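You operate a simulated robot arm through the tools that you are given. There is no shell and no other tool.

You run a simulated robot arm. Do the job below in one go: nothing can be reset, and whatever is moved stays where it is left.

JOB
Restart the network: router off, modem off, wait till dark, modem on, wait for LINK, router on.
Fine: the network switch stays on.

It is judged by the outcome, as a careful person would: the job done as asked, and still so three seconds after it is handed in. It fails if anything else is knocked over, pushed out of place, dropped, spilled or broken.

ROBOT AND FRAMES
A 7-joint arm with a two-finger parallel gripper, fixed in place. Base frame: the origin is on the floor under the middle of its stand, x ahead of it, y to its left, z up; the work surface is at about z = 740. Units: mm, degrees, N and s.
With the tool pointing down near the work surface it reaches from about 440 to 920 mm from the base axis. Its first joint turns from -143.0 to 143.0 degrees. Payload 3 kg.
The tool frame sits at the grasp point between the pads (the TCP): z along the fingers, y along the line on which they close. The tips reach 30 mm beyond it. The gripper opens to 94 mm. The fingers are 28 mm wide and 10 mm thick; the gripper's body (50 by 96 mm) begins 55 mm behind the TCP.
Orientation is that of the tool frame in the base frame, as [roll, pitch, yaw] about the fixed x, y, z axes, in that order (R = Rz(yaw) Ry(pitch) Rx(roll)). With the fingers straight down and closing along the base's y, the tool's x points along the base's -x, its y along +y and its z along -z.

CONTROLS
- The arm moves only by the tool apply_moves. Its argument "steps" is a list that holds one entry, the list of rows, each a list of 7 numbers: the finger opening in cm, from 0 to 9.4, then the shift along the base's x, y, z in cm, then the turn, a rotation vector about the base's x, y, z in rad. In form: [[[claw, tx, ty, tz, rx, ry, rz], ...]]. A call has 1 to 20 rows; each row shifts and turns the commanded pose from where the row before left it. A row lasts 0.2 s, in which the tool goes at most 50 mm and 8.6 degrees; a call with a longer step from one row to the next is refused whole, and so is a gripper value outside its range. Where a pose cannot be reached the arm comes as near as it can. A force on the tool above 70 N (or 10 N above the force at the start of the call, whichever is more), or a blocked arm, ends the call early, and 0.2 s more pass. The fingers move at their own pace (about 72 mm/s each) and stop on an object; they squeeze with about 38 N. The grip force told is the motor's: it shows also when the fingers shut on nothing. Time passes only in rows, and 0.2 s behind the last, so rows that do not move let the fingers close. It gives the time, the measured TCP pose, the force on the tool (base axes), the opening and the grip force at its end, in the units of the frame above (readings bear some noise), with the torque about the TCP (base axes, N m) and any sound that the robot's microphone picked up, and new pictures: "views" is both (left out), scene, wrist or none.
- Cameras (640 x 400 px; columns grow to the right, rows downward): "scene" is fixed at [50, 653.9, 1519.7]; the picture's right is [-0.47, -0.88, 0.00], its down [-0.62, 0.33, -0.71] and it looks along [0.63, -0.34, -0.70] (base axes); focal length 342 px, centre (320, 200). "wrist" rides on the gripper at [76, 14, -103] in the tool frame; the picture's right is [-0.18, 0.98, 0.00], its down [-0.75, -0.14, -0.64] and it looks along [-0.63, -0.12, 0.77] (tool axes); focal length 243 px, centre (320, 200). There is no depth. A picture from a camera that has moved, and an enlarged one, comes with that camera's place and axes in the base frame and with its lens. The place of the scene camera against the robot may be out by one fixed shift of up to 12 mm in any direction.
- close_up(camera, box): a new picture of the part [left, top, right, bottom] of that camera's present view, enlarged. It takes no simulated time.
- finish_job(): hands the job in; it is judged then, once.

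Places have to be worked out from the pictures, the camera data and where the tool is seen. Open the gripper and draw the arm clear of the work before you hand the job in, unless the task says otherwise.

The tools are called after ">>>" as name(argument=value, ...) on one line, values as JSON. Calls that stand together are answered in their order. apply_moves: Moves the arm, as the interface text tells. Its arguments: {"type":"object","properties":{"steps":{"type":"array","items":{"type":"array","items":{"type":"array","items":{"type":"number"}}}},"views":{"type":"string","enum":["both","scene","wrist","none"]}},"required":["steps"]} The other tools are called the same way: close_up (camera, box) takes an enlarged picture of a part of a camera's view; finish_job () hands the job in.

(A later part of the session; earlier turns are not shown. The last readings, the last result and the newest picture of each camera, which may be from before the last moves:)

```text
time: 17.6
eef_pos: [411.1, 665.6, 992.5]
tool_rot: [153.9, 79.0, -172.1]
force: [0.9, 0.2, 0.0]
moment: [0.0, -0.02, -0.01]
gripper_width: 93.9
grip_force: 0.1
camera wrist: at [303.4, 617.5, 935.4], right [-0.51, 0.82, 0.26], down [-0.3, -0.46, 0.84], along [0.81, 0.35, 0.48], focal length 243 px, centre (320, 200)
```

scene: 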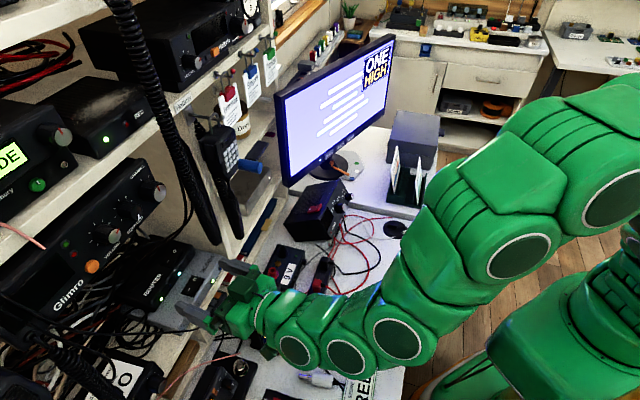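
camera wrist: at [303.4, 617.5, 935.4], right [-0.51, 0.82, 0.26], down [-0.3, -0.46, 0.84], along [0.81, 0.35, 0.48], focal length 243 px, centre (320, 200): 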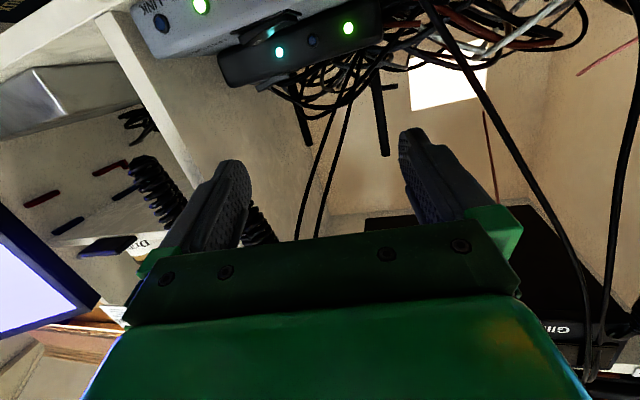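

The pose is as planned (azimuth 34.4°, tilt 80°, roll 4.8°, TCP at n=761, l=180, z=992). I check the target and clearances in close-up before sliding in.

>>> close_up(camera="wrist", box=[180, 20, 400, 180])

>>> close_up(camera="scene", box=[150, 220, 310, 350])

>>> close_up(camera="wrist", box=[380, 60, 640, 260])

```text
2.50 times, centred on (290, 100) of wrist
camera zoom: at [303.4, 617.5, 935.4], right [-0.51, 0.82, 0.26], down [-0.3, -0.46, 0.84], along [0.81, 0.35, 0.48], focal length 606 px, centre (395, 450)
```

zoom: 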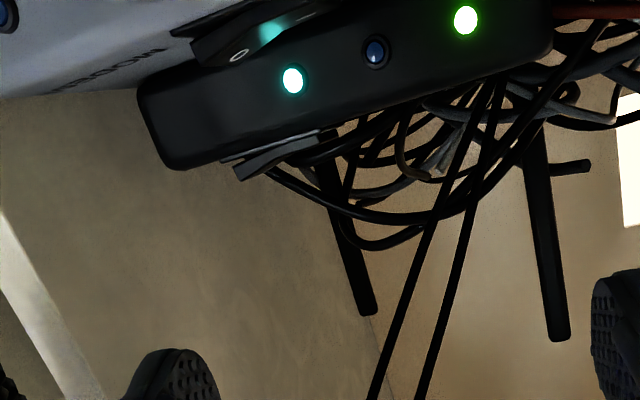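

```text
3.08 times, centred on (230, 285) of scene
camera zoom: at [50.0, 653.9, 1519.7], right [-0.47, -0.88, 0.0], down [-0.62, 0.33, -0.71], along [0.63, -0.34, -0.7], focal length 1053 px, centre (597, -62)
```

zoom: 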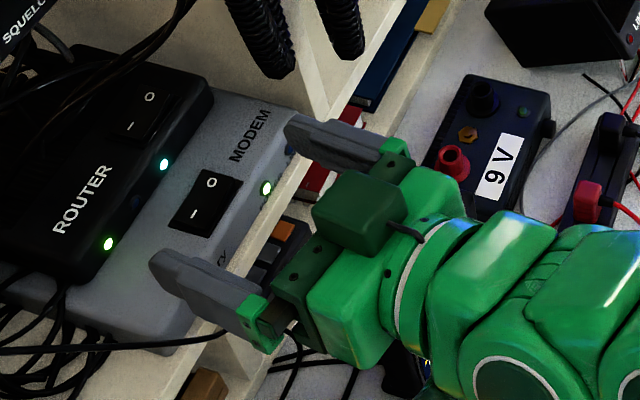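

```text
2.00 times, centred on (510, 160) of wrist
camera zoom: at [303.4, 617.5, 935.4], right [-0.51, 0.82, 0.26], down [-0.3, -0.46, 0.84], along [0.81, 0.35, 0.48], focal length 485 px, centre (-60, 280)
```

zoom: 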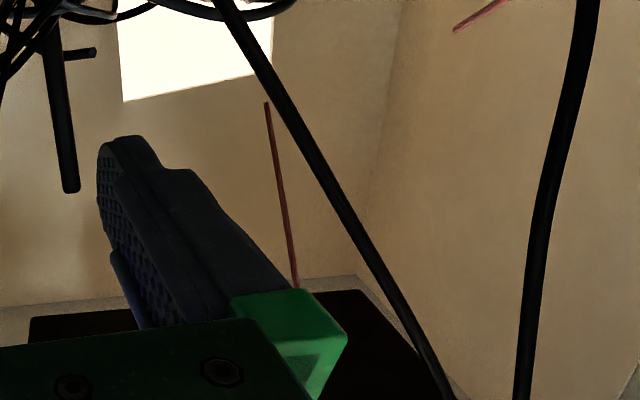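

The close-ups confirm the router's O end at about (900, 96, 942), raised, and the fingers line up with clear space around. I slide in 100 mm along the approach while lowering to z≈974, then look again.

>>> apply_moves(steps=[[[9.4, 1.64, 1.14, -0.6, 0, 0, 0], [9.4, 1.64, 1.14, -0.6, 0, 0, 0], [9.4, 1.64, 1.14, -0.65, 0, 0, 0], [9.4, 1.64, 1.14, 0, 0, 0, 0], [9.4, 1.64, 1.14, 0, 0, 0, 0], [9.4, 0, 0, 0, 0, 0, 0]]], views="both")

```text
time: 19.0
eef_pos: [493.2, 723.0, 973.2]
tool_rot: [153.8, 78.9, -171.9]
force: [0.3, -0.9, -0.6]
moment: [0.01, -0.01, -0.01]
gripper_width: 94.3
grip_force: 0.0
camera wrist: at [385.5, 675.2, 917.4], right [-0.51, 0.82, 0.26], down [-0.3, -0.46, 0.84], along [0.81, 0.35, 0.48], focal length 243 px, centre (320, 200)
```

scene: 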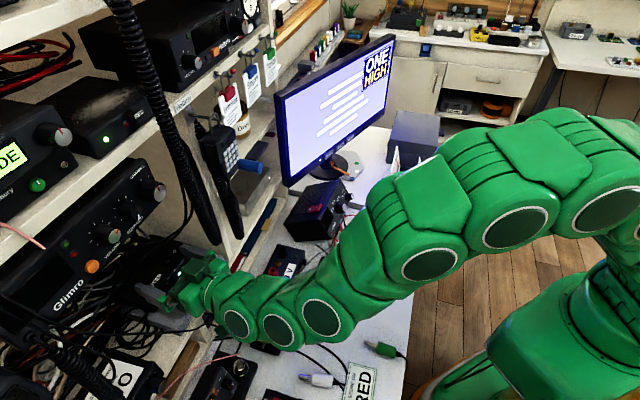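
wrist: 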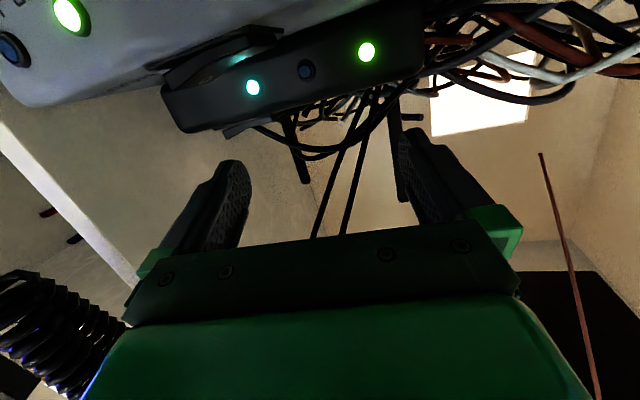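

No contact so far (forces are at noise level) and the TCP is at n=860, l=162.5, z=973. I check the coil and finger relation from the scene camera and the rocker from the wrist camera before the last 30 mm.

>>> close_up(camera="scene", box=[110, 200, 270, 350])

>>> close_up(camera="wrist", box=[130, 20, 450, 240])

```text
2.67 times, centred on (190, 275) of scene
camera zoom: at [50.0, 653.9, 1519.7], right [-0.47, -0.88, 0.0], down [-0.62, 0.33, -0.71], along [0.63, -0.34, -0.7], focal length 912 px, centre (667, 0)
```

zoom: 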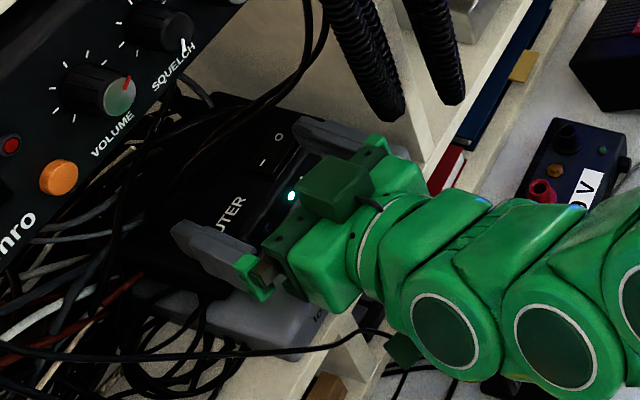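

```text
1.82 times, centred on (290, 130) of wrist
camera zoom: at [385.5, 675.2, 917.4], right [-0.51, 0.82, 0.26], down [-0.3, -0.46, 0.84], along [0.81, 0.35, 0.48], focal length 441 px, centre (374, 327)
```

zoom: 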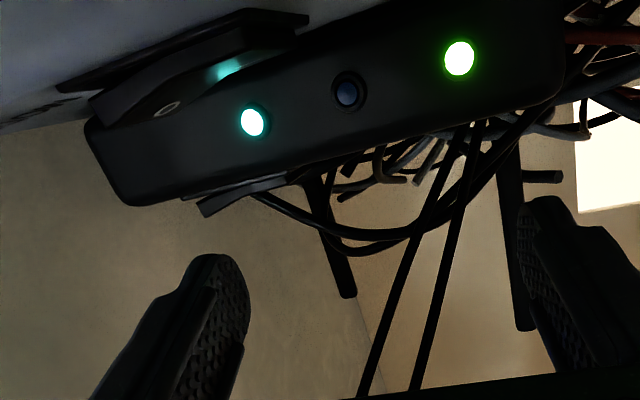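

The finger tip is projecting where expected and nothing is touching. I ease the tilt to 77° to give the camera housing more room over the thin cable, then advance 30 mm so the right finger hovers above the router's O.

>>> apply_moves(steps=[[[9.4, 0, 0, 0.15, -0.03, 0.0429, 0], [9.4, 0.83, 0.57, 0, 0, 0, 0], [9.4, 0.83, 0.57, 0, 0, 0, 0], [9.4, 0.82, 0.56, 0, 0, 0, 0], [9.4, 0, 0, 0, 0, 0, 0]]], views="both")

>>> close_up(camera="scene", box=[110, 200, 270, 350])

>>> close_up(camera="wrist", box=[130, 20, 450, 240])

```text
time: 20.2
eef_pos: [519.1, 738.5, 974.9]
tool_rot: [159.5, 76.0, -166.5]
force: [-0.2, 0.1, 0.3]
moment: [-0.01, -0.01, -0.02]
gripper_width: 93.7
grip_force: 0.1
camera wrist: at [407.9, 689.7, 925.0], right [-0.5, 0.83, 0.26], down [-0.26, -0.43, 0.86], along [0.83, 0.36, 0.43], focal length 243 px, centre (320, 200)
```

scene: 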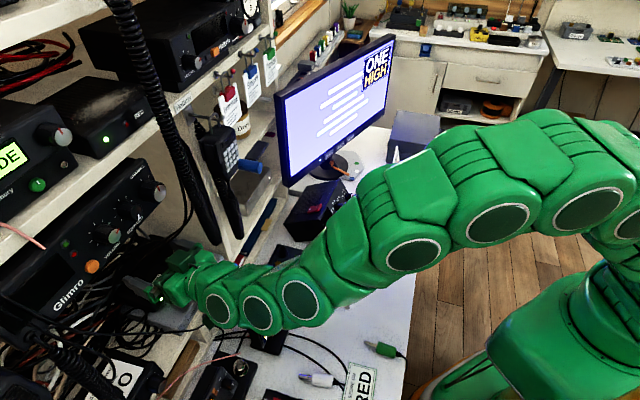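
wrist: 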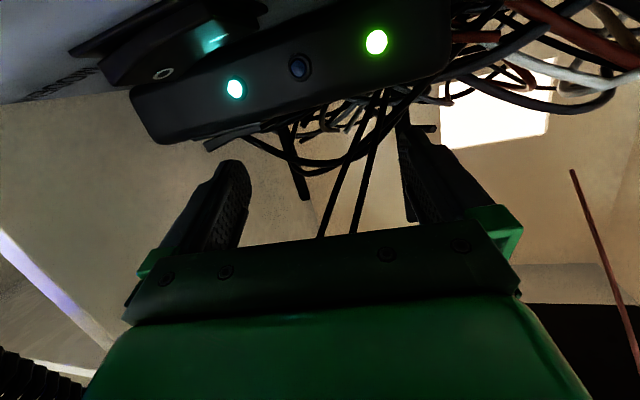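

```text
2.67 times, centred on (190, 275) of scene
camera zoom: at [50.0, 653.9, 1519.7], right [-0.47, -0.88, 0.0], down [-0.62, 0.33, -0.71], along [0.63, -0.34, -0.7], focal length 912 px, centre (667, 0)
```

zoom: 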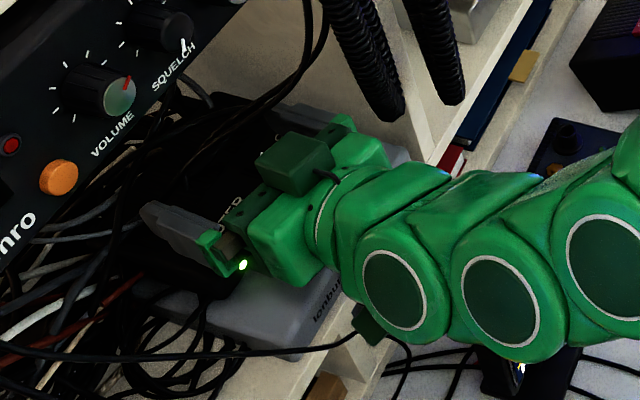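

```text
1.82 times, centred on (290, 130) of wrist
camera zoom: at [407.9, 689.7, 925.0], right [-0.5, 0.83, 0.26], down [-0.26, -0.43, 0.86], along [0.83, 0.36, 0.43], focal length 441 px, centre (374, 327)
```

zoom: 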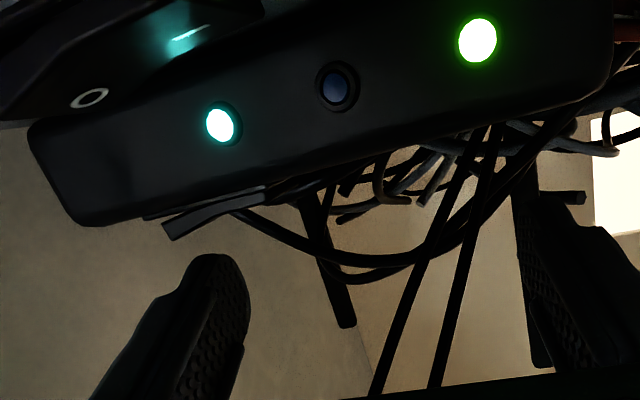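

The right finger now hovers over the router's O half (TCP n=889, l=155, z=975) with no contact. I lower in small steps, watching the force.

>>> apply_moves(steps=[[[9.4, 0, 0, -0.2, 0, 0, 0], [9.4, 0, 0, -0.2, 0, 0, 0], [9.4, 0, 0, -0.2, 0, 0, 0], [9.4, 0, 0, -0.1, 0, 0, 0], [9.4, 0, 0, 0, 0, 0, 0]]], views="wrist")

>>> close_up(camera="wrist", box=[130, 20, 450, 240])

```text
time: 21.4
eef_pos: [517.7, 739.2, 968.6]
tool_rot: [159.5, 76.1, -166.5]
force: [0.1, -0.8, 0.7]
moment: [0.0, -0.06, 0.02]
gripper_width: 93.9
grip_force: 0.1
camera wrist: at [407.9, 689.9, 917.7], right [-0.5, 0.83, 0.26], down [-0.26, -0.43, 0.86], along [0.83, 0.36, 0.43], focal length 243 px, centre (320, 200)
```

wrist: 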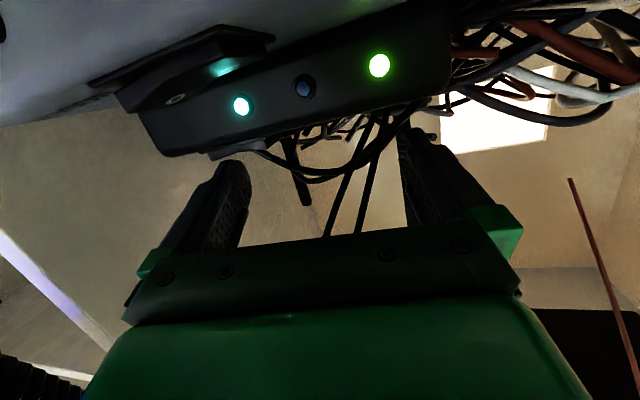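

```text
1.82 times, centred on (290, 130) of wrist
camera zoom: at [407.9, 689.9, 917.7], right [-0.5, 0.83, 0.26], down [-0.26, -0.43, 0.86], along [0.83, 0.36, 0.43], focal length 441 px, centre (374, 327)
```

zoom: 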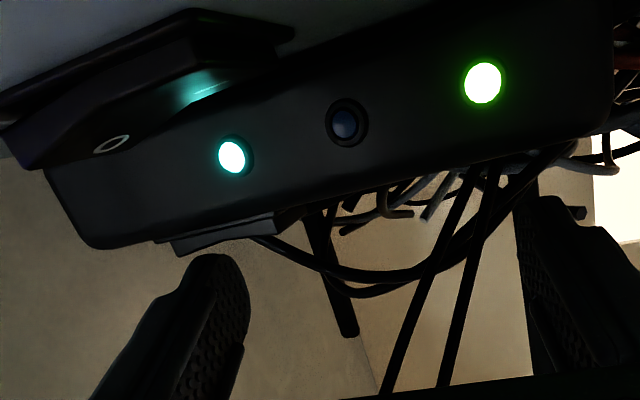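

The gap is about 5 mm by the picture and there is still no force. I lower another 5 mm in 1 mm rows.

>>> apply_moves(steps=[[[9.4, 0, 0, -0.1, 0, 0, 0], [9.4, 0, 0, -0.1, 0, 0, 0], [9.4, 0, 0, -0.1, 0, 0, 0], [9.4, 0, 0, -0.1, 0, 0, 0], [9.4, 0, 0, -0.1, 0, 0, 0], [9.4, 0, 0, 0, 0, 0, 0]]], views="wrist")

>>> close_up(camera="wrist", box=[130, 20, 450, 240])

```text
time: 22.8
eef_pos: [519.0, 739.0, 965.5]
tool_rot: [158.9, 76.4, -167.2]
force: [1.0, -16.2, 44.5]
moment: [-1.45, -2.1, -0.95]
gripper_width: 94.0
grip_force: 0.1
camera wrist: at [408.4, 690.4, 915.2], right [-0.5, 0.83, 0.26], down [-0.27, -0.43, 0.86], along [0.83, 0.36, 0.44], focal length 243 px, centre (320, 200)
```

wrist: 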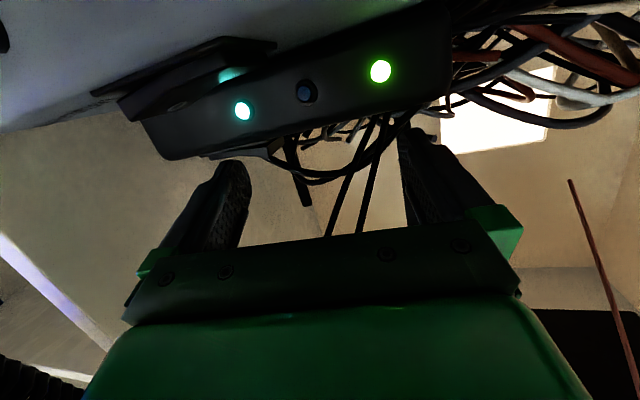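

```text
1.82 times, centred on (290, 130) of wrist
camera zoom: at [408.4, 690.4, 915.2], right [-0.5, 0.83, 0.26], down [-0.27, -0.43, 0.86], along [0.83, 0.36, 0.44], focal length 441 px, centre (374, 327)
```

zoom: 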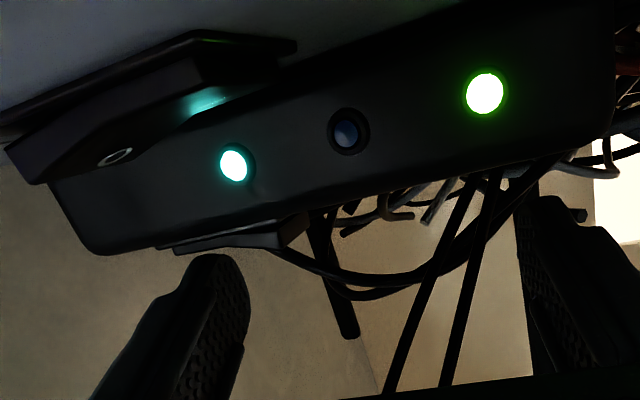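

The force rose to about 44 N and the rocker now shows its I end raised, so it appears flipped to O. I lift off and check the rocker and lamps.

>>> apply_moves(steps=[[[9.4, 0, 0, 0.2, 0, 0, 0], [9.4, 0, 0, 0.3, 0, 0, 0], [9.4, 0, 0, 0.4, 0, 0, 0], [9.4, 0, 0, 0.2, 0, 0, 0], [9.4, 0, 0, 0, 0, 0, 0]]], views="wrist")

>>> close_up(camera="wrist", box=[130, 20, 450, 240])

```text
time: 24.0
eef_pos: [519.6, 739.8, 973.1]
tool_rot: [159.8, 76.2, -166.3]
force: [-0.8, 0.6, 0.5]
moment: [0.02, 0.01, 0.01]
gripper_width: 94.0
grip_force: 0.1
camera wrist: at [407.7, 689.9, 923.0], right [-0.5, 0.83, 0.26], down [-0.26, -0.43, 0.86], along [0.83, 0.36, 0.43], focal length 243 px, centre (320, 200)
```

wrist: 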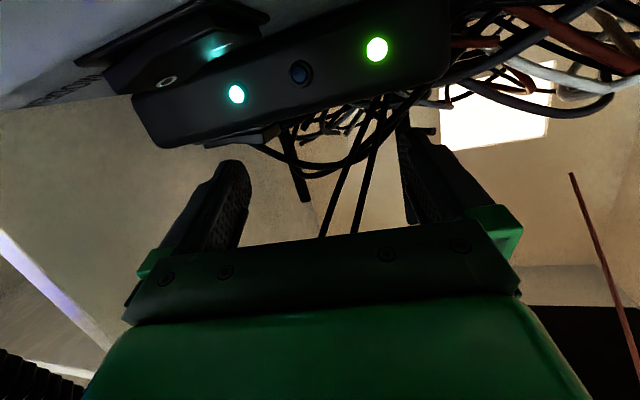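

```text
1.82 times, centred on (290, 130) of wrist
camera zoom: at [407.7, 689.9, 923.0], right [-0.5, 0.83, 0.26], down [-0.26, -0.43, 0.86], along [0.83, 0.36, 0.43], focal length 441 px, centre (374, 327)
```

zoom: 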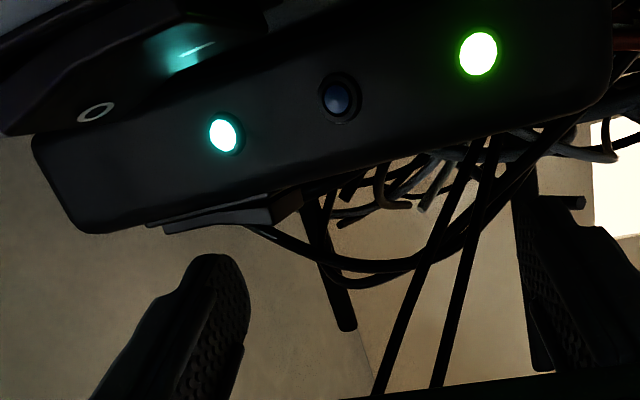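

The rocker has stayed with O down, though the router lamps are still lit and may need time to fade. I hold still for about 2 s and look again.

>>> apply_moves(steps=[[[9.4, 0, 0, 0, 0, 0, 0], [9.4, 0, 0, 0, 0, 0, 0], [9.4, 0, 0, 0, 0, 0, 0], [9.4, 0, 0, 0, 0, 0, 0], [9.4, 0, 0, 0, 0, 0, 0], [9.4, 0, 0, 0, 0, 0, 0], [9.4, 0, 0, 0, 0, 0, 0], [9.4, 0, 0, 0, 0, 0, 0], [9.4, 0, 0, 0, 0, 0, 0], [9.4, 0, 0, 0, 0, 0, 0]]], views="both")

>>> close_up(camera="wrist", box=[0, 0, 400, 200])

```text
time: 26.2
eef_pos: [519.1, 740.0, 973.9]
tool_rot: [159.7, 76.0, -166.6]
force: [0.8, -0.6, 0.6]
moment: [0.06, 0.0, 0.02]
gripper_width: 93.9
grip_force: 0.0
camera wrist: at [407.9, 690.1, 923.6], right [-0.5, 0.83, 0.26], down [-0.26, -0.43, 0.86], along [0.83, 0.36, 0.43], focal length 243 px, centre (320, 200)
```

scene: 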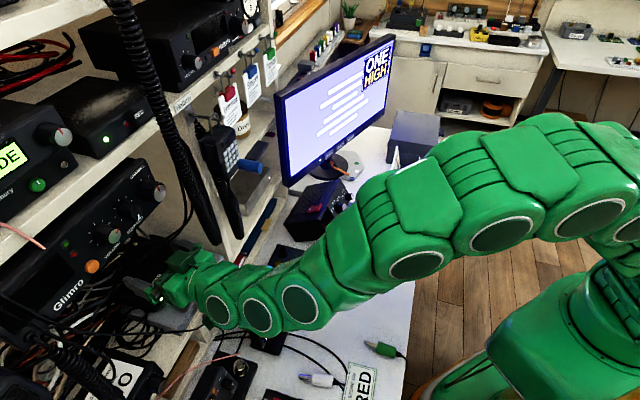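
wrist: 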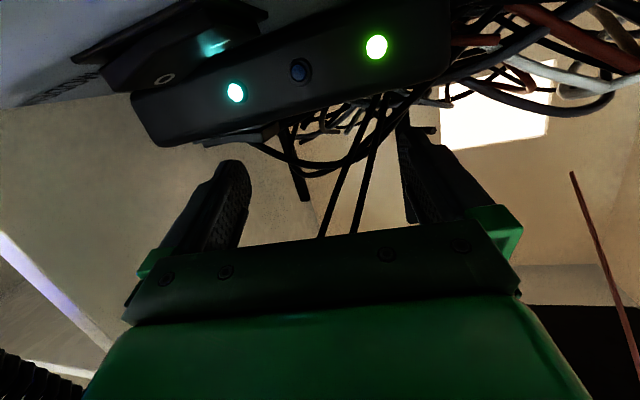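

```text
1.60 times, centred on (200, 100) of wrist
camera zoom: at [407.9, 690.1, 923.6], right [-0.5, 0.83, 0.26], down [-0.26, -0.43, 0.86], along [0.83, 0.36, 0.43], focal length 388 px, centre (512, 360)
```

zoom: 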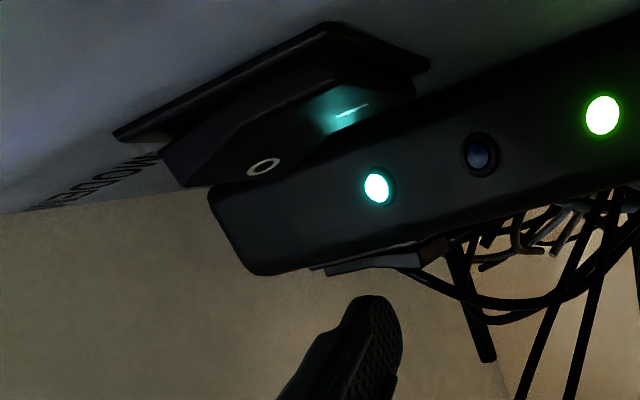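

The lamps are still on. I zoom in tightly on the router rocker to see whether it is fully over.

>>> close_up(camera="wrist", box=[180, 110, 300, 180])

>>> close_up(camera="scene", box=[130, 225, 230, 315])

```text
5.33 times, centred on (240, 145) of wrist
camera zoom: at [407.9, 690.1, 923.6], right [-0.5, 0.83, 0.26], down [-0.26, -0.43, 0.86], along [0.83, 0.36, 0.43], focal length 1294 px, centre (747, 493)
```

zoom: 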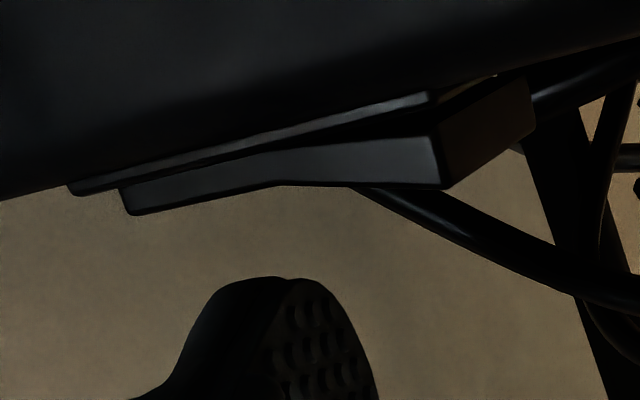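

```text
4.44 times, centred on (180, 270) of scene
camera zoom: at [50.0, 653.9, 1519.7], right [-0.47, -0.88, 0.0], down [-0.62, 0.33, -0.71], along [0.63, -0.34, -0.7], focal length 1521 px, centre (942, -111)
```

zoom: 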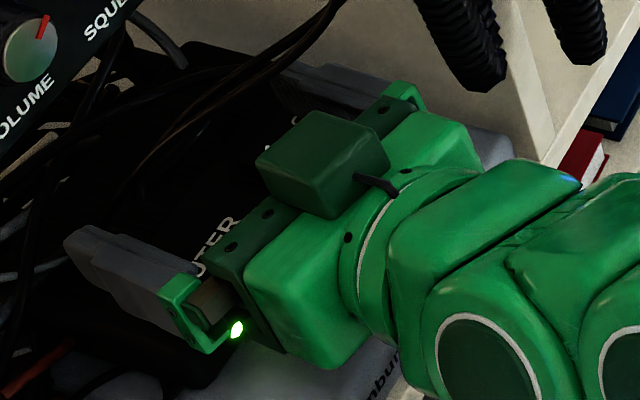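

The profile shows the O half low and the I half standing proud, so the router switch is over to O. I wait 4 more seconds to see whether its lamps go out.

>>> apply_moves(steps=[[[9.4, 0, 0, 0, 0, 0, 0], [9.4, 0, 0, 0, 0, 0, 0], [9.4, 0, 0, 0, 0, 0, 0], [9.4, 0, 0, 0, 0, 0, 0], [9.4, 0, 0, 0, 0, 0, 0], [9.4, 0, 0, 0, 0, 0, 0], [9.4, 0, 0, 0, 0, 0, 0], [9.4, 0, 0, 0, 0, 0, 0], [9.4, 0, 0, 0, 0, 0, 0], [9.4, 0, 0, 0, 0, 0, 0], [9.4, 0, 0, 0, 0, 0, 0], [9.4, 0, 0, 0, 0, 0, 0], [9.4, 0, 0, 0, 0, 0, 0], [9.4, 0, 0, 0, 0, 0, 0], [9.4, 0, 0, 0, 0, 0, 0], [9.4, 0, 0, 0, 0, 0, 0], [9.4, 0, 0, 0, 0, 0, 0], [9.4, 0, 0, 0, 0, 0, 0], [9.4, 0, 0, 0, 0, 0, 0], [9.4, 0, 0, 0, 0, 0, 0]]], views="wrist")

```text
time: 30.4
eef_pos: [518.1, 740.3, 974.2]
tool_rot: [159.6, 76.1, -166.5]
force: [-0.2, -0.2, -0.5]
moment: [0.01, 0.0, 0.0]
gripper_width: 94.2
grip_force: 0.1
camera wrist: at [407.9, 690.1, 923.5], right [-0.5, 0.83, 0.26], down [-0.26, -0.43, 0.86], along [0.83, 0.36, 0.43], focal length 243 px, centre (320, 200)
```

wrist: 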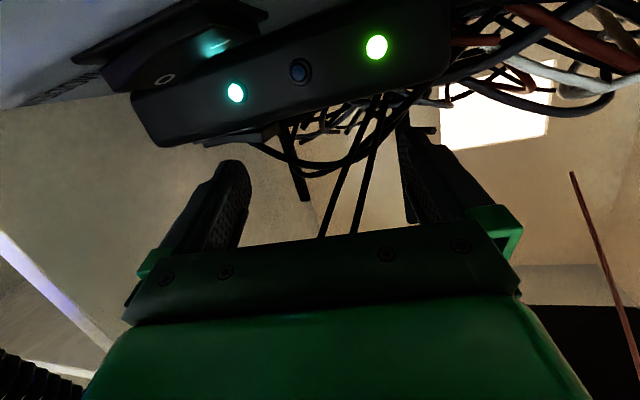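

Comparing protrusions, the router rocker is an exact mirror of the modem's "on" rocker, so it is fully at O and the lamps must hold for a while. I back out along the same path and keep watching the lamps.

>>> apply_moves(steps=[[[9.4, -1.6, -1.12, 0, 0, 0, 0], [9.4, -1.6, -1.12, 0, 0, 0, 0], [9.4, -1.6, -1.12, 0, 0, 0, 0], [9.4, -1.64, -1.14, 0.6, 0, 0, 0], [9.4, -1.64, -1.14, 0.6, 0, 0, 0], [9.4, -1.64, -1.14, 0.6, 0, 0, 0], [9.4, -1.0, -0.7, 0.4, 0, 0, 0], [9.4, 0, 0, 0, 0, 0, 0]]], views="both")

>>> close_up(camera="scene", box=[115, 225, 235, 320])

```text
time: 32.2
eef_pos: [411.1, 665.0, 994.9]
tool_rot: [159.7, 76.2, -166.5]
force: [-0.4, 0.5, -0.6]
moment: [-0.02, -0.02, 0.01]
gripper_width: 93.9
grip_force: 0.1
camera wrist: at [300.7, 615.2, 945.1], right [-0.5, 0.83, 0.26], down [-0.26, -0.43, 0.86], along [0.83, 0.36, 0.43], focal length 243 px, centre (320, 200)
```

scene: 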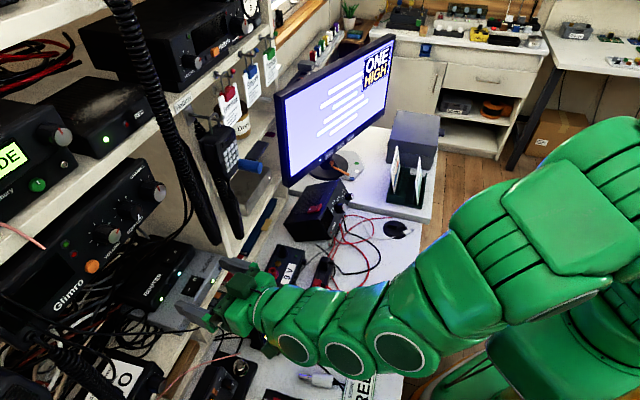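
wrist: 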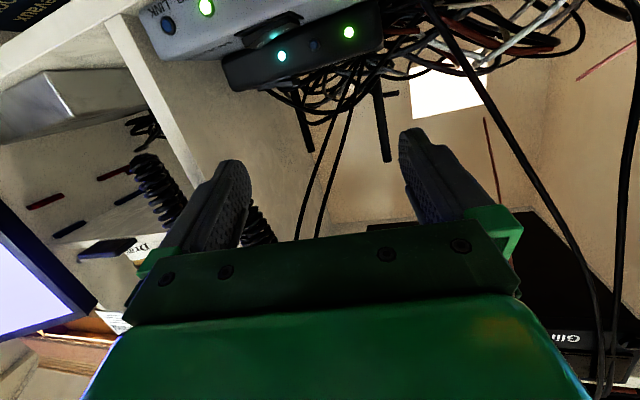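

```text
4.21 times, centred on (175, 272) of scene
camera zoom: at [50.0, 653.9, 1519.7], right [-0.47, -0.88, 0.0], down [-0.62, 0.33, -0.71], along [0.63, -0.34, -0.7], focal length 1441 px, centre (930, -105)
```

zoom: 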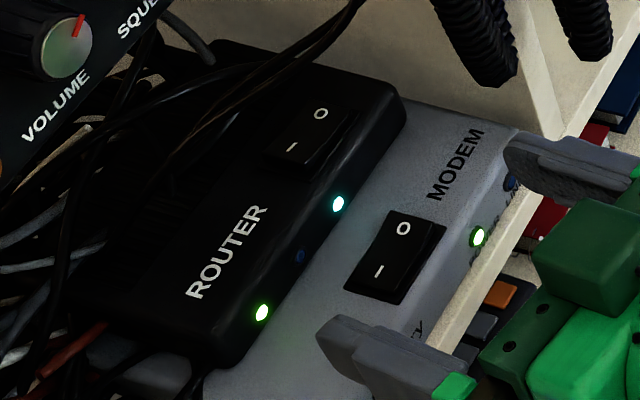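

Seen from above, the router's switch is clearly over to O (opposite of the modem's), but its lamps still glow. I reorient to a closed-finger pose for the modem (azimuth 25°, tilt 65°, roll 15°) at a clear standoff, and keep watching the router lamps before touching the modem.

>>> apply_moves(steps=[[[0, -0.69, -0.58, -0.2, 0, 0, -0.0873], [0, -0.69, -0.58, -0.2, 0, 0, -0.0873], [0, -0.69, -0.58, -0.2, -0.0413, 0.0886, 0], [0, -0.69, -0.58, -0.2, -0.0413, 0.0886, 0], [0, 0, 0, 0, 0.0717, 0.0334, -0.0369], [0, 0, 0, 0, 0.0717, 0.0334, -0.0369], [0, 0, 0, 0, 0, 0, 0], [0, 0, 0, 0, 0, 0, 0], [0, 0, 0, 0, 0, 0, 0], [0, 0, 0, 0, 0, 0, 0]]], views="both")

>>> close_up(camera="scene", box=[115, 225, 235, 320])

>>> close_up(camera="wrist", box=[140, 0, 440, 180])

```text
time: 34.4
eef_pos: [381.8, 641.6, 987.3]
tool_rot: [150.4, 61.7, 171.7]
force: [-0.1, -0.9, 0.5]
moment: [-0.01, 0.02, -0.01]
gripper_width: 0.0
grip_force: 32.5
camera wrist: at [255.9, 620.8, 965.3], right [-0.21, 0.9, 0.39], down [-0.14, -0.42, 0.9], along [0.97, 0.14, 0.21], focal length 243 px, centre (320, 200)
```

scene: 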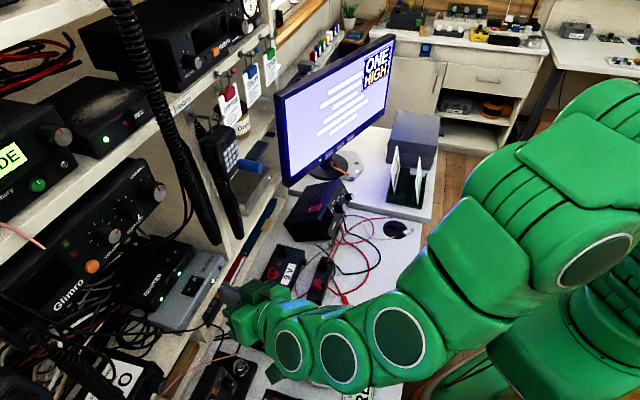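
wrist: 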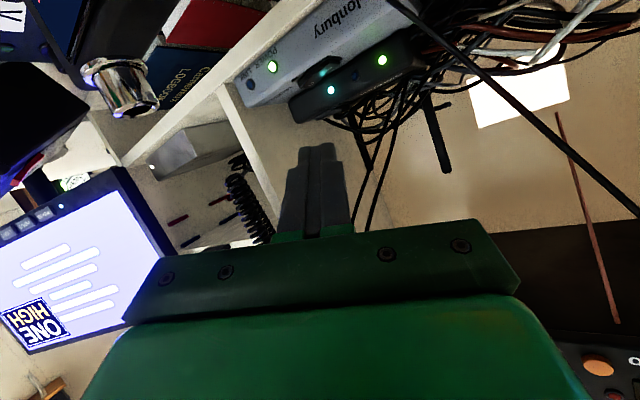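

```text
4.21 times, centred on (175, 272) of scene
camera zoom: at [50.0, 653.9, 1519.7], right [-0.47, -0.88, 0.0], down [-0.62, 0.33, -0.71], along [0.63, -0.34, -0.7], focal length 1441 px, centre (930, -105)
```

zoom: 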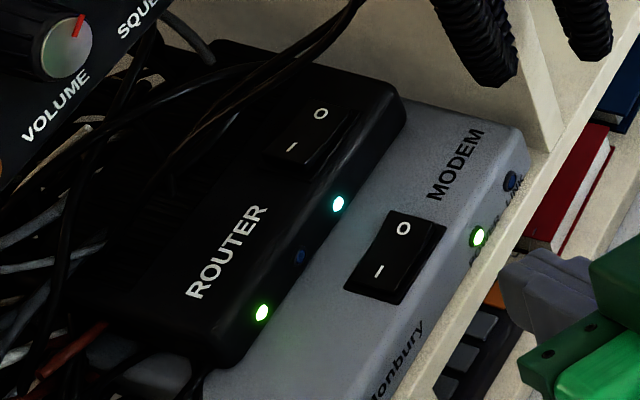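

```text
2.13 times, centred on (290, 90) of wrist
camera zoom: at [255.9, 620.8, 965.3], right [-0.21, 0.9, 0.39], down [-0.14, -0.42, 0.9], along [0.97, 0.14, 0.21], focal length 518 px, centre (384, 435)
```

zoom: 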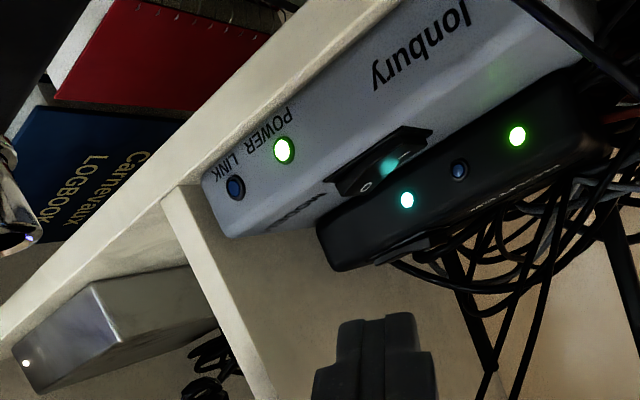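

The standoff pose is as planned, but the router lamps are still lit at t=34. I wait 4 more seconds before deciding.

>>> apply_moves(steps=[[[0, 0, 0, 0, 0, 0, 0], [0, 0, 0, 0, 0, 0, 0], [0, 0, 0, 0, 0, 0, 0], [0, 0, 0, 0, 0, 0, 0], [0, 0, 0, 0, 0, 0, 0], [0, 0, 0, 0, 0, 0, 0], [0, 0, 0, 0, 0, 0, 0], [0, 0, 0, 0, 0, 0, 0], [0, 0, 0, 0, 0, 0, 0], [0, 0, 0, 0, 0, 0, 0], [0, 0, 0, 0, 0, 0, 0], [0, 0, 0, 0, 0, 0, 0], [0, 0, 0, 0, 0, 0, 0], [0, 0, 0, 0, 0, 0, 0], [0, 0, 0, 0, 0, 0, 0], [0, 0, 0, 0, 0, 0, 0], [0, 0, 0, 0, 0, 0, 0], [0, 0, 0, 0, 0, 0, 0], [0, 0, 0, 0, 0, 0, 0], [0, 0, 0, 0, 0, 0, 0]]], views="none")

>>> close_up(camera="scene", box=[135, 235, 205, 305])

>>> close_up(camera="wrist", box=[230, 30, 430, 150])

```text
time: 38.6
eef_pos: [382.8, 641.1, 986.2]
tool_rot: [150.5, 61.8, 171.7]
force: [-0.4, -0.8, -0.6]
moment: [-0.02, -0.02, -0.01]
gripper_width: 0.0
grip_force: 32.5
```

```text
5.71 times, centred on (170, 270) of scene
camera zoom: at [50.0, 653.9, 1519.7], right [-0.47, -0.88, 0.0], down [-0.62, 0.33, -0.71], along [0.63, -0.34, -0.7], focal length 1955 px, centre (1177, -200)
```

zoom: 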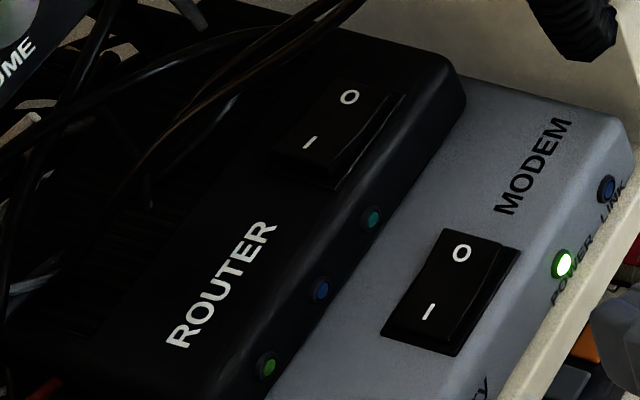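

```text
3.20 times, centred on (330, 90) of wrist
camera zoom: at [255.8, 620.8, 965.3], right [-0.21, 0.9, 0.39], down [-0.14, -0.42, 0.9], along [0.97, 0.14, 0.21], focal length 776 px, centre (288, 552)
```

zoom: 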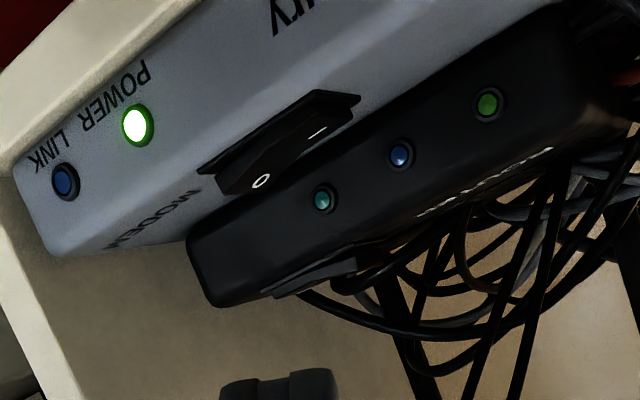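

The router's three lamps are now dark (they hold about 12–16 s). The modem's O mark triangulates to (846, 136, 911), so I slide in to hover the closed finger corner about 8 mm above it.

>>> apply_moves(steps=[[[0, 2.04, 0.96, -0.78, 0, 0, 0], [0, 2.04, 0.96, -0.78, 0, 0, 0], [0, 2.04, 0.96, -0.78, 0, 0, 0], [0, 2.04, 0.96, -0.78, 0, 0, 0], [0, 2.02, 0.96, -0.78, 0, 0, 0], [0, 0, 0, 0, 0, 0, 0]]], views="both")

>>> close_up(camera="scene", box=[140, 230, 240, 320])

>>> close_up(camera="wrist", box=[180, 0, 420, 180])

```text
time: 40.0
eef_pos: [484.8, 690.2, 948.6]
tool_rot: [150.4, 61.8, 171.7]
force: [0.4, 0.1, -0.1]
moment: [0.0, 0.03, 0.02]
gripper_width: 0.2
grip_force: 32.8
camera wrist: at [357.7, 669.6, 926.2], right [-0.21, 0.9, 0.39], down [-0.14, -0.42, 0.9], along [0.97, 0.14, 0.21], focal length 243 px, centre (320, 200)
```

scene: 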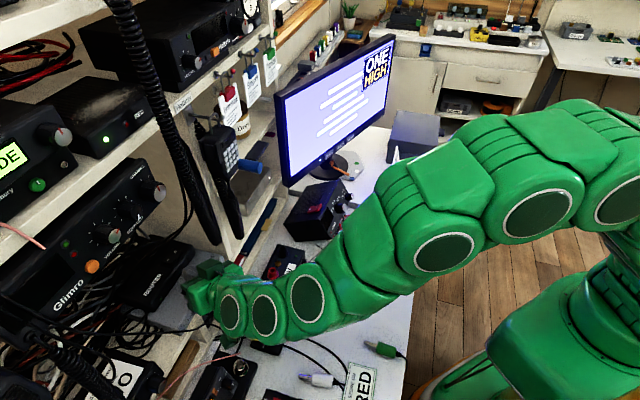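
wrist: 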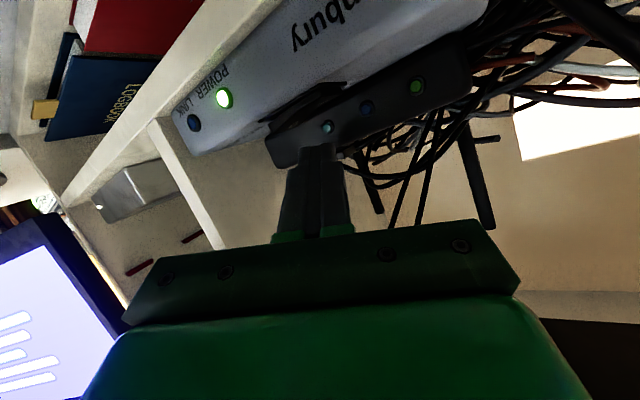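

```text
4.44 times, centred on (190, 275) of scene
camera zoom: at [50.0, 653.9, 1519.7], right [-0.47, -0.88, 0.0], down [-0.62, 0.33, -0.71], along [0.63, -0.34, -0.7], focal length 1521 px, centre (898, -133)
```

zoom: 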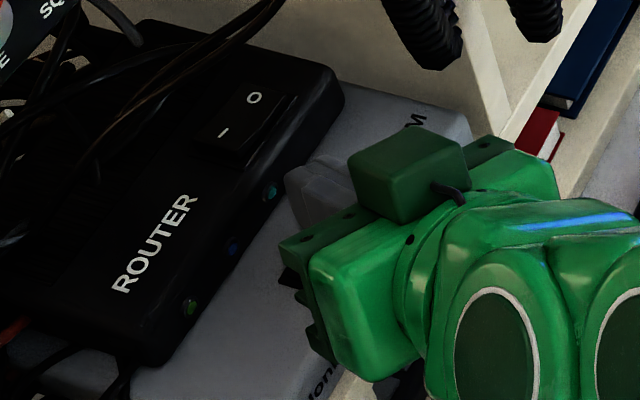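

```text
2.22 times, centred on (300, 90) of wrist
camera zoom: at [357.7, 669.6, 926.2], right [-0.21, 0.9, 0.39], down [-0.14, -0.42, 0.9], along [0.97, 0.14, 0.21], focal length 539 px, centre (364, 444)
```

zoom: 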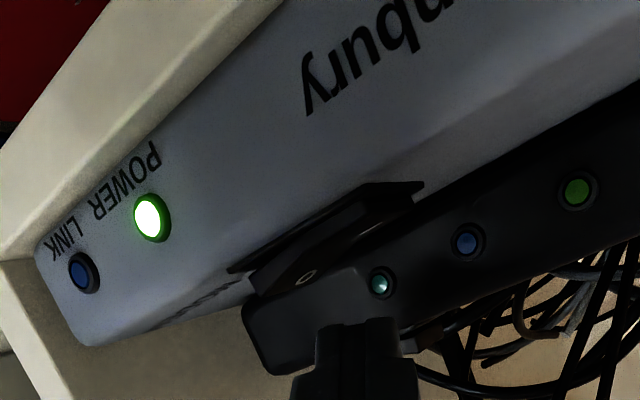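

The projected finger corner and O mark match the picture to within a few pixels: the corner sits about 9 mm above the O half. I lower 9 mm, then creep.

>>> apply_moves(steps=[[[0, 0, 0, -0.25, 0, 0, 0], [0, 0, 0, -0.25, 0, 0, 0], [0, 0, 0, -0.2, 0, 0, 0], [0, 0, 0, -0.15, 0, 0, 0], [0, 0, 0, 0, 0, 0, 0]]], views="none")

>>> close_up(camera="wrist", box=[180, 0, 420, 180])

```text
time: 41.2
eef_pos: [485.8, 688.8, 939.8]
tool_rot: [150.6, 61.8, 171.7]
force: [-0.3, -0.4, -0.3]
moment: [0.01, 0.0, -0.01]
gripper_width: 0.1
grip_force: 33.2
```

```text
2.22 times, centred on (300, 90) of wrist
camera zoom: at [357.4, 669.2, 917.7], right [-0.21, 0.9, 0.39], down [-0.14, -0.42, 0.9], along [0.97, 0.14, 0.21], focal length 539 px, centre (364, 444)
```

zoom: 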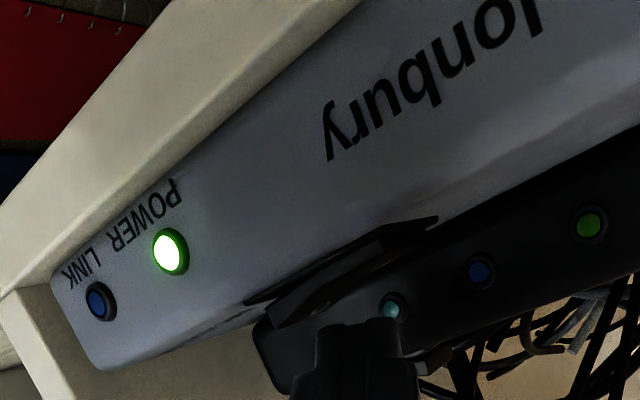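

The tip is just above the rocker with no force yet. I creep down 5 mm in 1 mm rows.

>>> apply_moves(steps=[[[0, 0, 0, -0.1, 0, 0, 0], [0, 0, 0, -0.1, 0, 0, 0], [0, 0, 0, -0.1, 0, 0, 0], [0, 0, 0, -0.1, 0, 0, 0], [0, 0, 0, -0.1, 0, 0, 0], [0, 0, 0, 0, 0, 0, 0]]], views="none")

>>> close_up(camera="wrist", box=[240, 60, 400, 160])

```text
time: 42.6
eef_pos: [484.8, 690.1, 936.4]
tool_rot: [150.4, 61.8, 171.6]
force: [-1.2, -0.1, 0.8]
moment: [0.0, -0.03, 0.0]
gripper_width: 0.0
grip_force: 32.6
```

```text
4.00 times, centred on (320, 110) of wrist
camera zoom: at [357.6, 669.0, 913.2], right [-0.21, 0.9, 0.39], down [-0.14, -0.42, 0.9], along [0.97, 0.14, 0.21], focal length 970 px, centre (320, 560)
```

zoom: 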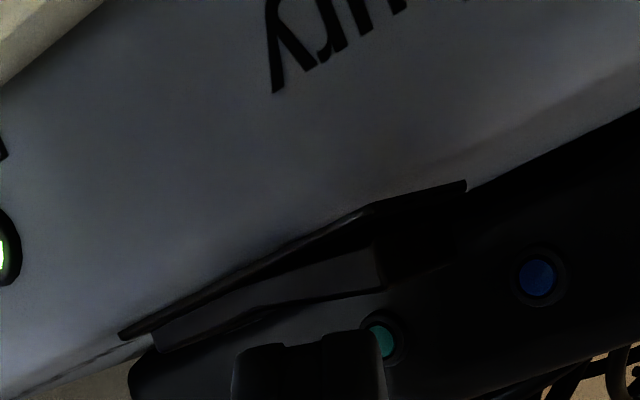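

It snapped over at light force: the modem rocker's I end now stands proud and O is down, so the modem is off at about t=42. I lift, back off 60 mm, and roll the tool the other way (left corner low) ready for the I side while I wait for dark.

>>> apply_moves(steps=[[[0, 0, 0, 0.4, 0, 0, 0], [0, 0, 0, 0.9, 0, 0, 0], [0, -1.64, -0.77, 0.85, 0, 0, 0], [0, -1.64, -0.77, 0.85, 0, 0, 0], [0, -1.64, -0.77, 0.85, 0, 0, 0], [0, 0, 0, 0, -0.1085, -0.0495, 0.054], [0, 0, 0, 0, -0.1085, -0.0495, 0.054], [0, 0, 0, 0, -0.1085, -0.0495, 0.054], [0, 0, 0, 0, -0.1085, -0.0495, 0.054], [0, 0, 0, 0, 0, 0, 0]]], views="both")

>>> close_up(camera="scene", box=[140, 230, 240, 320])

>>> close_up(camera="wrist", box=[180, 0, 480, 180])

```text
time: 44.8
eef_pos: [434.7, 666.0, 974.0]
tool_rot: [-149.6, 61.5, -121.9]
force: [-0.2, 0.6, 0.0]
moment: [-0.01, 0.03, 0.01]
gripper_width: 0.0
grip_force: 32.6
camera wrist: at [322.2, 608.4, 944.9], right [-0.44, 0.89, -0.07], down [-0.27, -0.06, 0.96], along [0.85, 0.44, 0.27], focal length 243 px, centre (320, 200)
```

scene: 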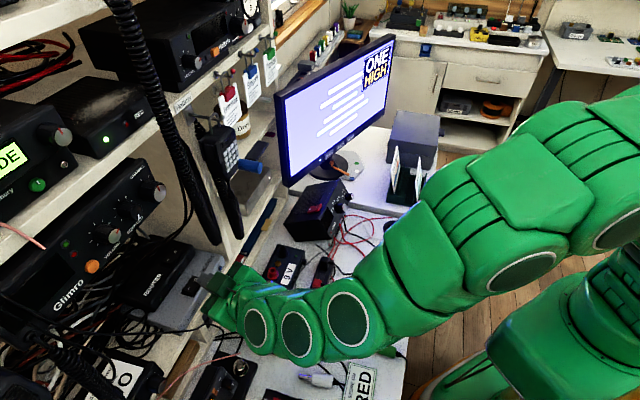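
wrist: 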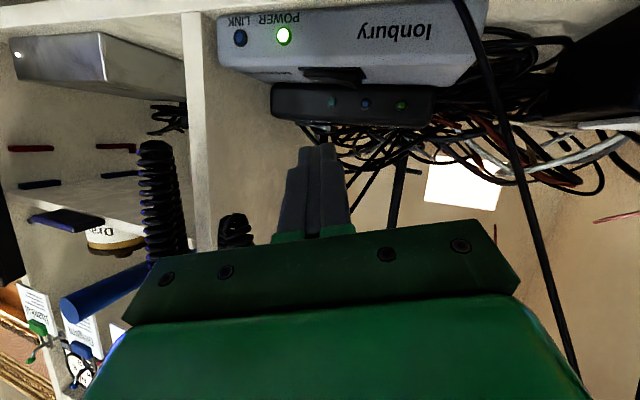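

```text
4.44 times, centred on (190, 275) of scene
camera zoom: at [50.0, 653.9, 1519.7], right [-0.47, -0.88, 0.0], down [-0.62, 0.33, -0.71], along [0.63, -0.34, -0.7], focal length 1521 px, centre (898, -133)
```

zoom: 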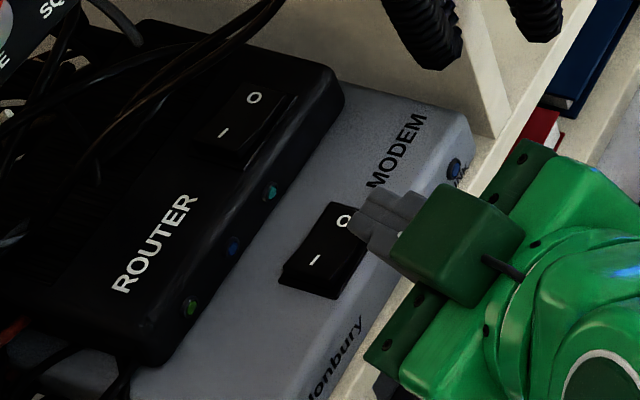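

```text
2.13 times, centred on (330, 90) of wrist
camera zoom: at [322.2, 608.4, 944.9], right [-0.44, 0.89, -0.07], down [-0.27, -0.06, 0.96], along [0.85, 0.44, 0.27], focal length 518 px, centre (299, 435)
```

zoom: 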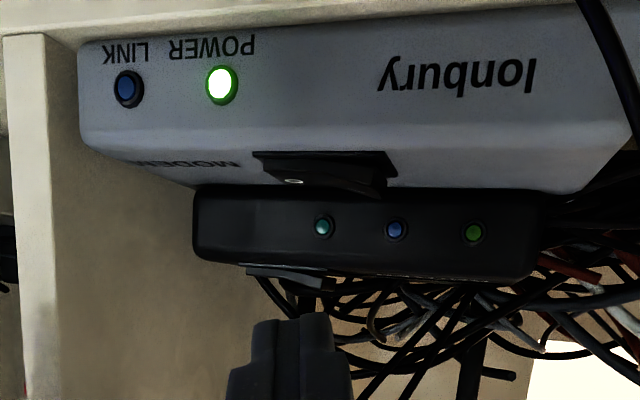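

The modem's switch is over to O (I side raised) and POWER still glows while it discharges. I hold here and wait for it to go dark.

>>> apply_moves(steps=[[[0, 0, 0, 0, 0, 0, 0], [0, 0, 0, 0, 0, 0, 0], [0, 0, 0, 0, 0, 0, 0], [0, 0, 0, 0, 0, 0, 0], [0, 0, 0, 0, 0, 0, 0], [0, 0, 0, 0, 0, 0, 0], [0, 0, 0, 0, 0, 0, 0], [0, 0, 0, 0, 0, 0, 0], [0, 0, 0, 0, 0, 0, 0], [0, 0, 0, 0, 0, 0, 0], [0, 0, 0, 0, 0, 0, 0], [0, 0, 0, 0, 0, 0, 0], [0, 0, 0, 0, 0, 0, 0], [0, 0, 0, 0, 0, 0, 0], [0, 0, 0, 0, 0, 0, 0], [0, 0, 0, 0, 0, 0, 0], [0, 0, 0, 0, 0, 0, 0], [0, 0, 0, 0, 0, 0, 0], [0, 0, 0, 0, 0, 0, 0], [0, 0, 0, 0, 0, 0, 0]]], views="none")

>>> apply_moves(steps=[[[0, 0, 0, 0, 0, 0, 0], [0, 0, 0, 0, 0, 0, 0], [0, 0, 0, 0, 0, 0, 0], [0, 0, 0, 0, 0, 0, 0], [0, 0, 0, 0, 0, 0, 0], [0, 0, 0, 0, 0, 0, 0], [0, 0, 0, 0, 0, 0, 0], [0, 0, 0, 0, 0, 0, 0], [0, 0, 0, 0, 0, 0, 0], [0, 0, 0, 0, 0, 0, 0], [0, 0, 0, 0, 0, 0, 0], [0, 0, 0, 0, 0, 0, 0], [0, 0, 0, 0, 0, 0, 0], [0, 0, 0, 0, 0, 0, 0], [0, 0, 0, 0, 0, 0, 0], [0, 0, 0, 0, 0, 0, 0], [0, 0, 0, 0, 0, 0, 0], [0, 0, 0, 0, 0, 0, 0], [0, 0, 0, 0, 0, 0, 0], [0, 0, 0, 0, 0, 0, 0]]], views="none")

>>> close_up(camera="wrist", box=[180, 0, 480, 180])

```text
time: 49.0
eef_pos: [435.6, 668.2, 973.4]
tool_rot: [-149.8, 61.7, -122.0]
force: [0.8, -0.2, 0.4]
moment: [-0.01, 0.02, -0.02]
gripper_width: 0.0
grip_force: 33.1
```

```text
time: 53.2
eef_pos: [436.5, 666.8, 974.0]
tool_rot: [-149.6, 61.8, -122.0]
force: [-0.6, 0.0, -0.5]
moment: [-0.04, -0.01, 0.01]
gripper_width: 0.3
grip_force: 32.7
```

```text
2.13 times, centred on (330, 90) of wrist
camera zoom: at [322.1, 608.5, 944.9], right [-0.44, 0.89, -0.07], down [-0.27, -0.06, 0.96], along [0.85, 0.44, 0.27], focal length 518 px, centre (299, 435)
```

zoom: 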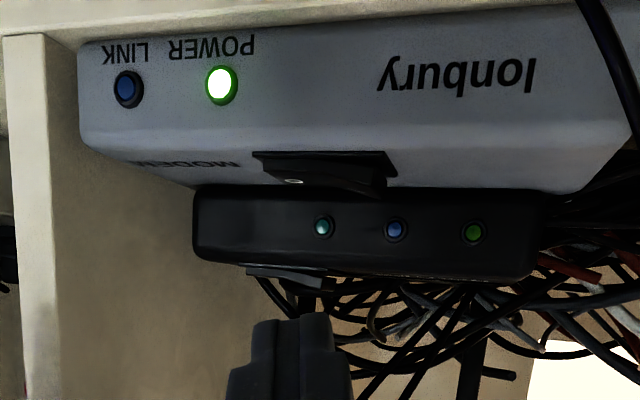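

POWER is still lit at t=53 (about 11 s after switching off). I keep waiting.

>>> apply_moves(steps=[[[0, 0, 0, 0, 0, 0, 0], [0, 0, 0, 0, 0, 0, 0], [0, 0, 0, 0, 0, 0, 0], [0, 0, 0, 0, 0, 0, 0], [0, 0, 0, 0, 0, 0, 0], [0, 0, 0, 0, 0, 0, 0], [0, 0, 0, 0, 0, 0, 0], [0, 0, 0, 0, 0, 0, 0], [0, 0, 0, 0, 0, 0, 0], [0, 0, 0, 0, 0, 0, 0], [0, 0, 0, 0, 0, 0, 0], [0, 0, 0, 0, 0, 0, 0], [0, 0, 0, 0, 0, 0, 0], [0, 0, 0, 0, 0, 0, 0], [0, 0, 0, 0, 0, 0, 0], [0, 0, 0, 0, 0, 0, 0], [0, 0, 0, 0, 0, 0, 0], [0, 0, 0, 0, 0, 0, 0], [0, 0, 0, 0, 0, 0, 0], [0, 0, 0, 0, 0, 0, 0]]], views="none")

>>> close_up(camera="wrist", box=[180, 0, 480, 180])

```text
time: 57.4
eef_pos: [435.4, 666.6, 974.0]
tool_rot: [-149.6, 61.7, -122.0]
force: [0.3, 1.1, -0.4]
moment: [-0.02, -0.01, 0.0]
gripper_width: 0.0
grip_force: 33.2
```

```text
2.13 times, centred on (330, 90) of wrist
camera zoom: at [322.1, 608.5, 944.8], right [-0.44, 0.89, -0.07], down [-0.27, -0.06, 0.96], along [0.85, 0.44, 0.27], focal length 518 px, centre (299, 435)
```

zoom: 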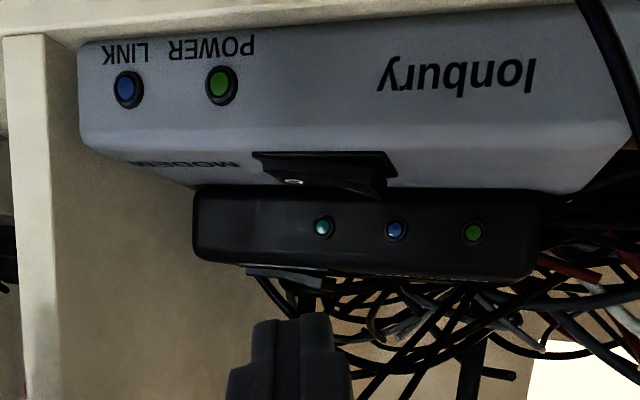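

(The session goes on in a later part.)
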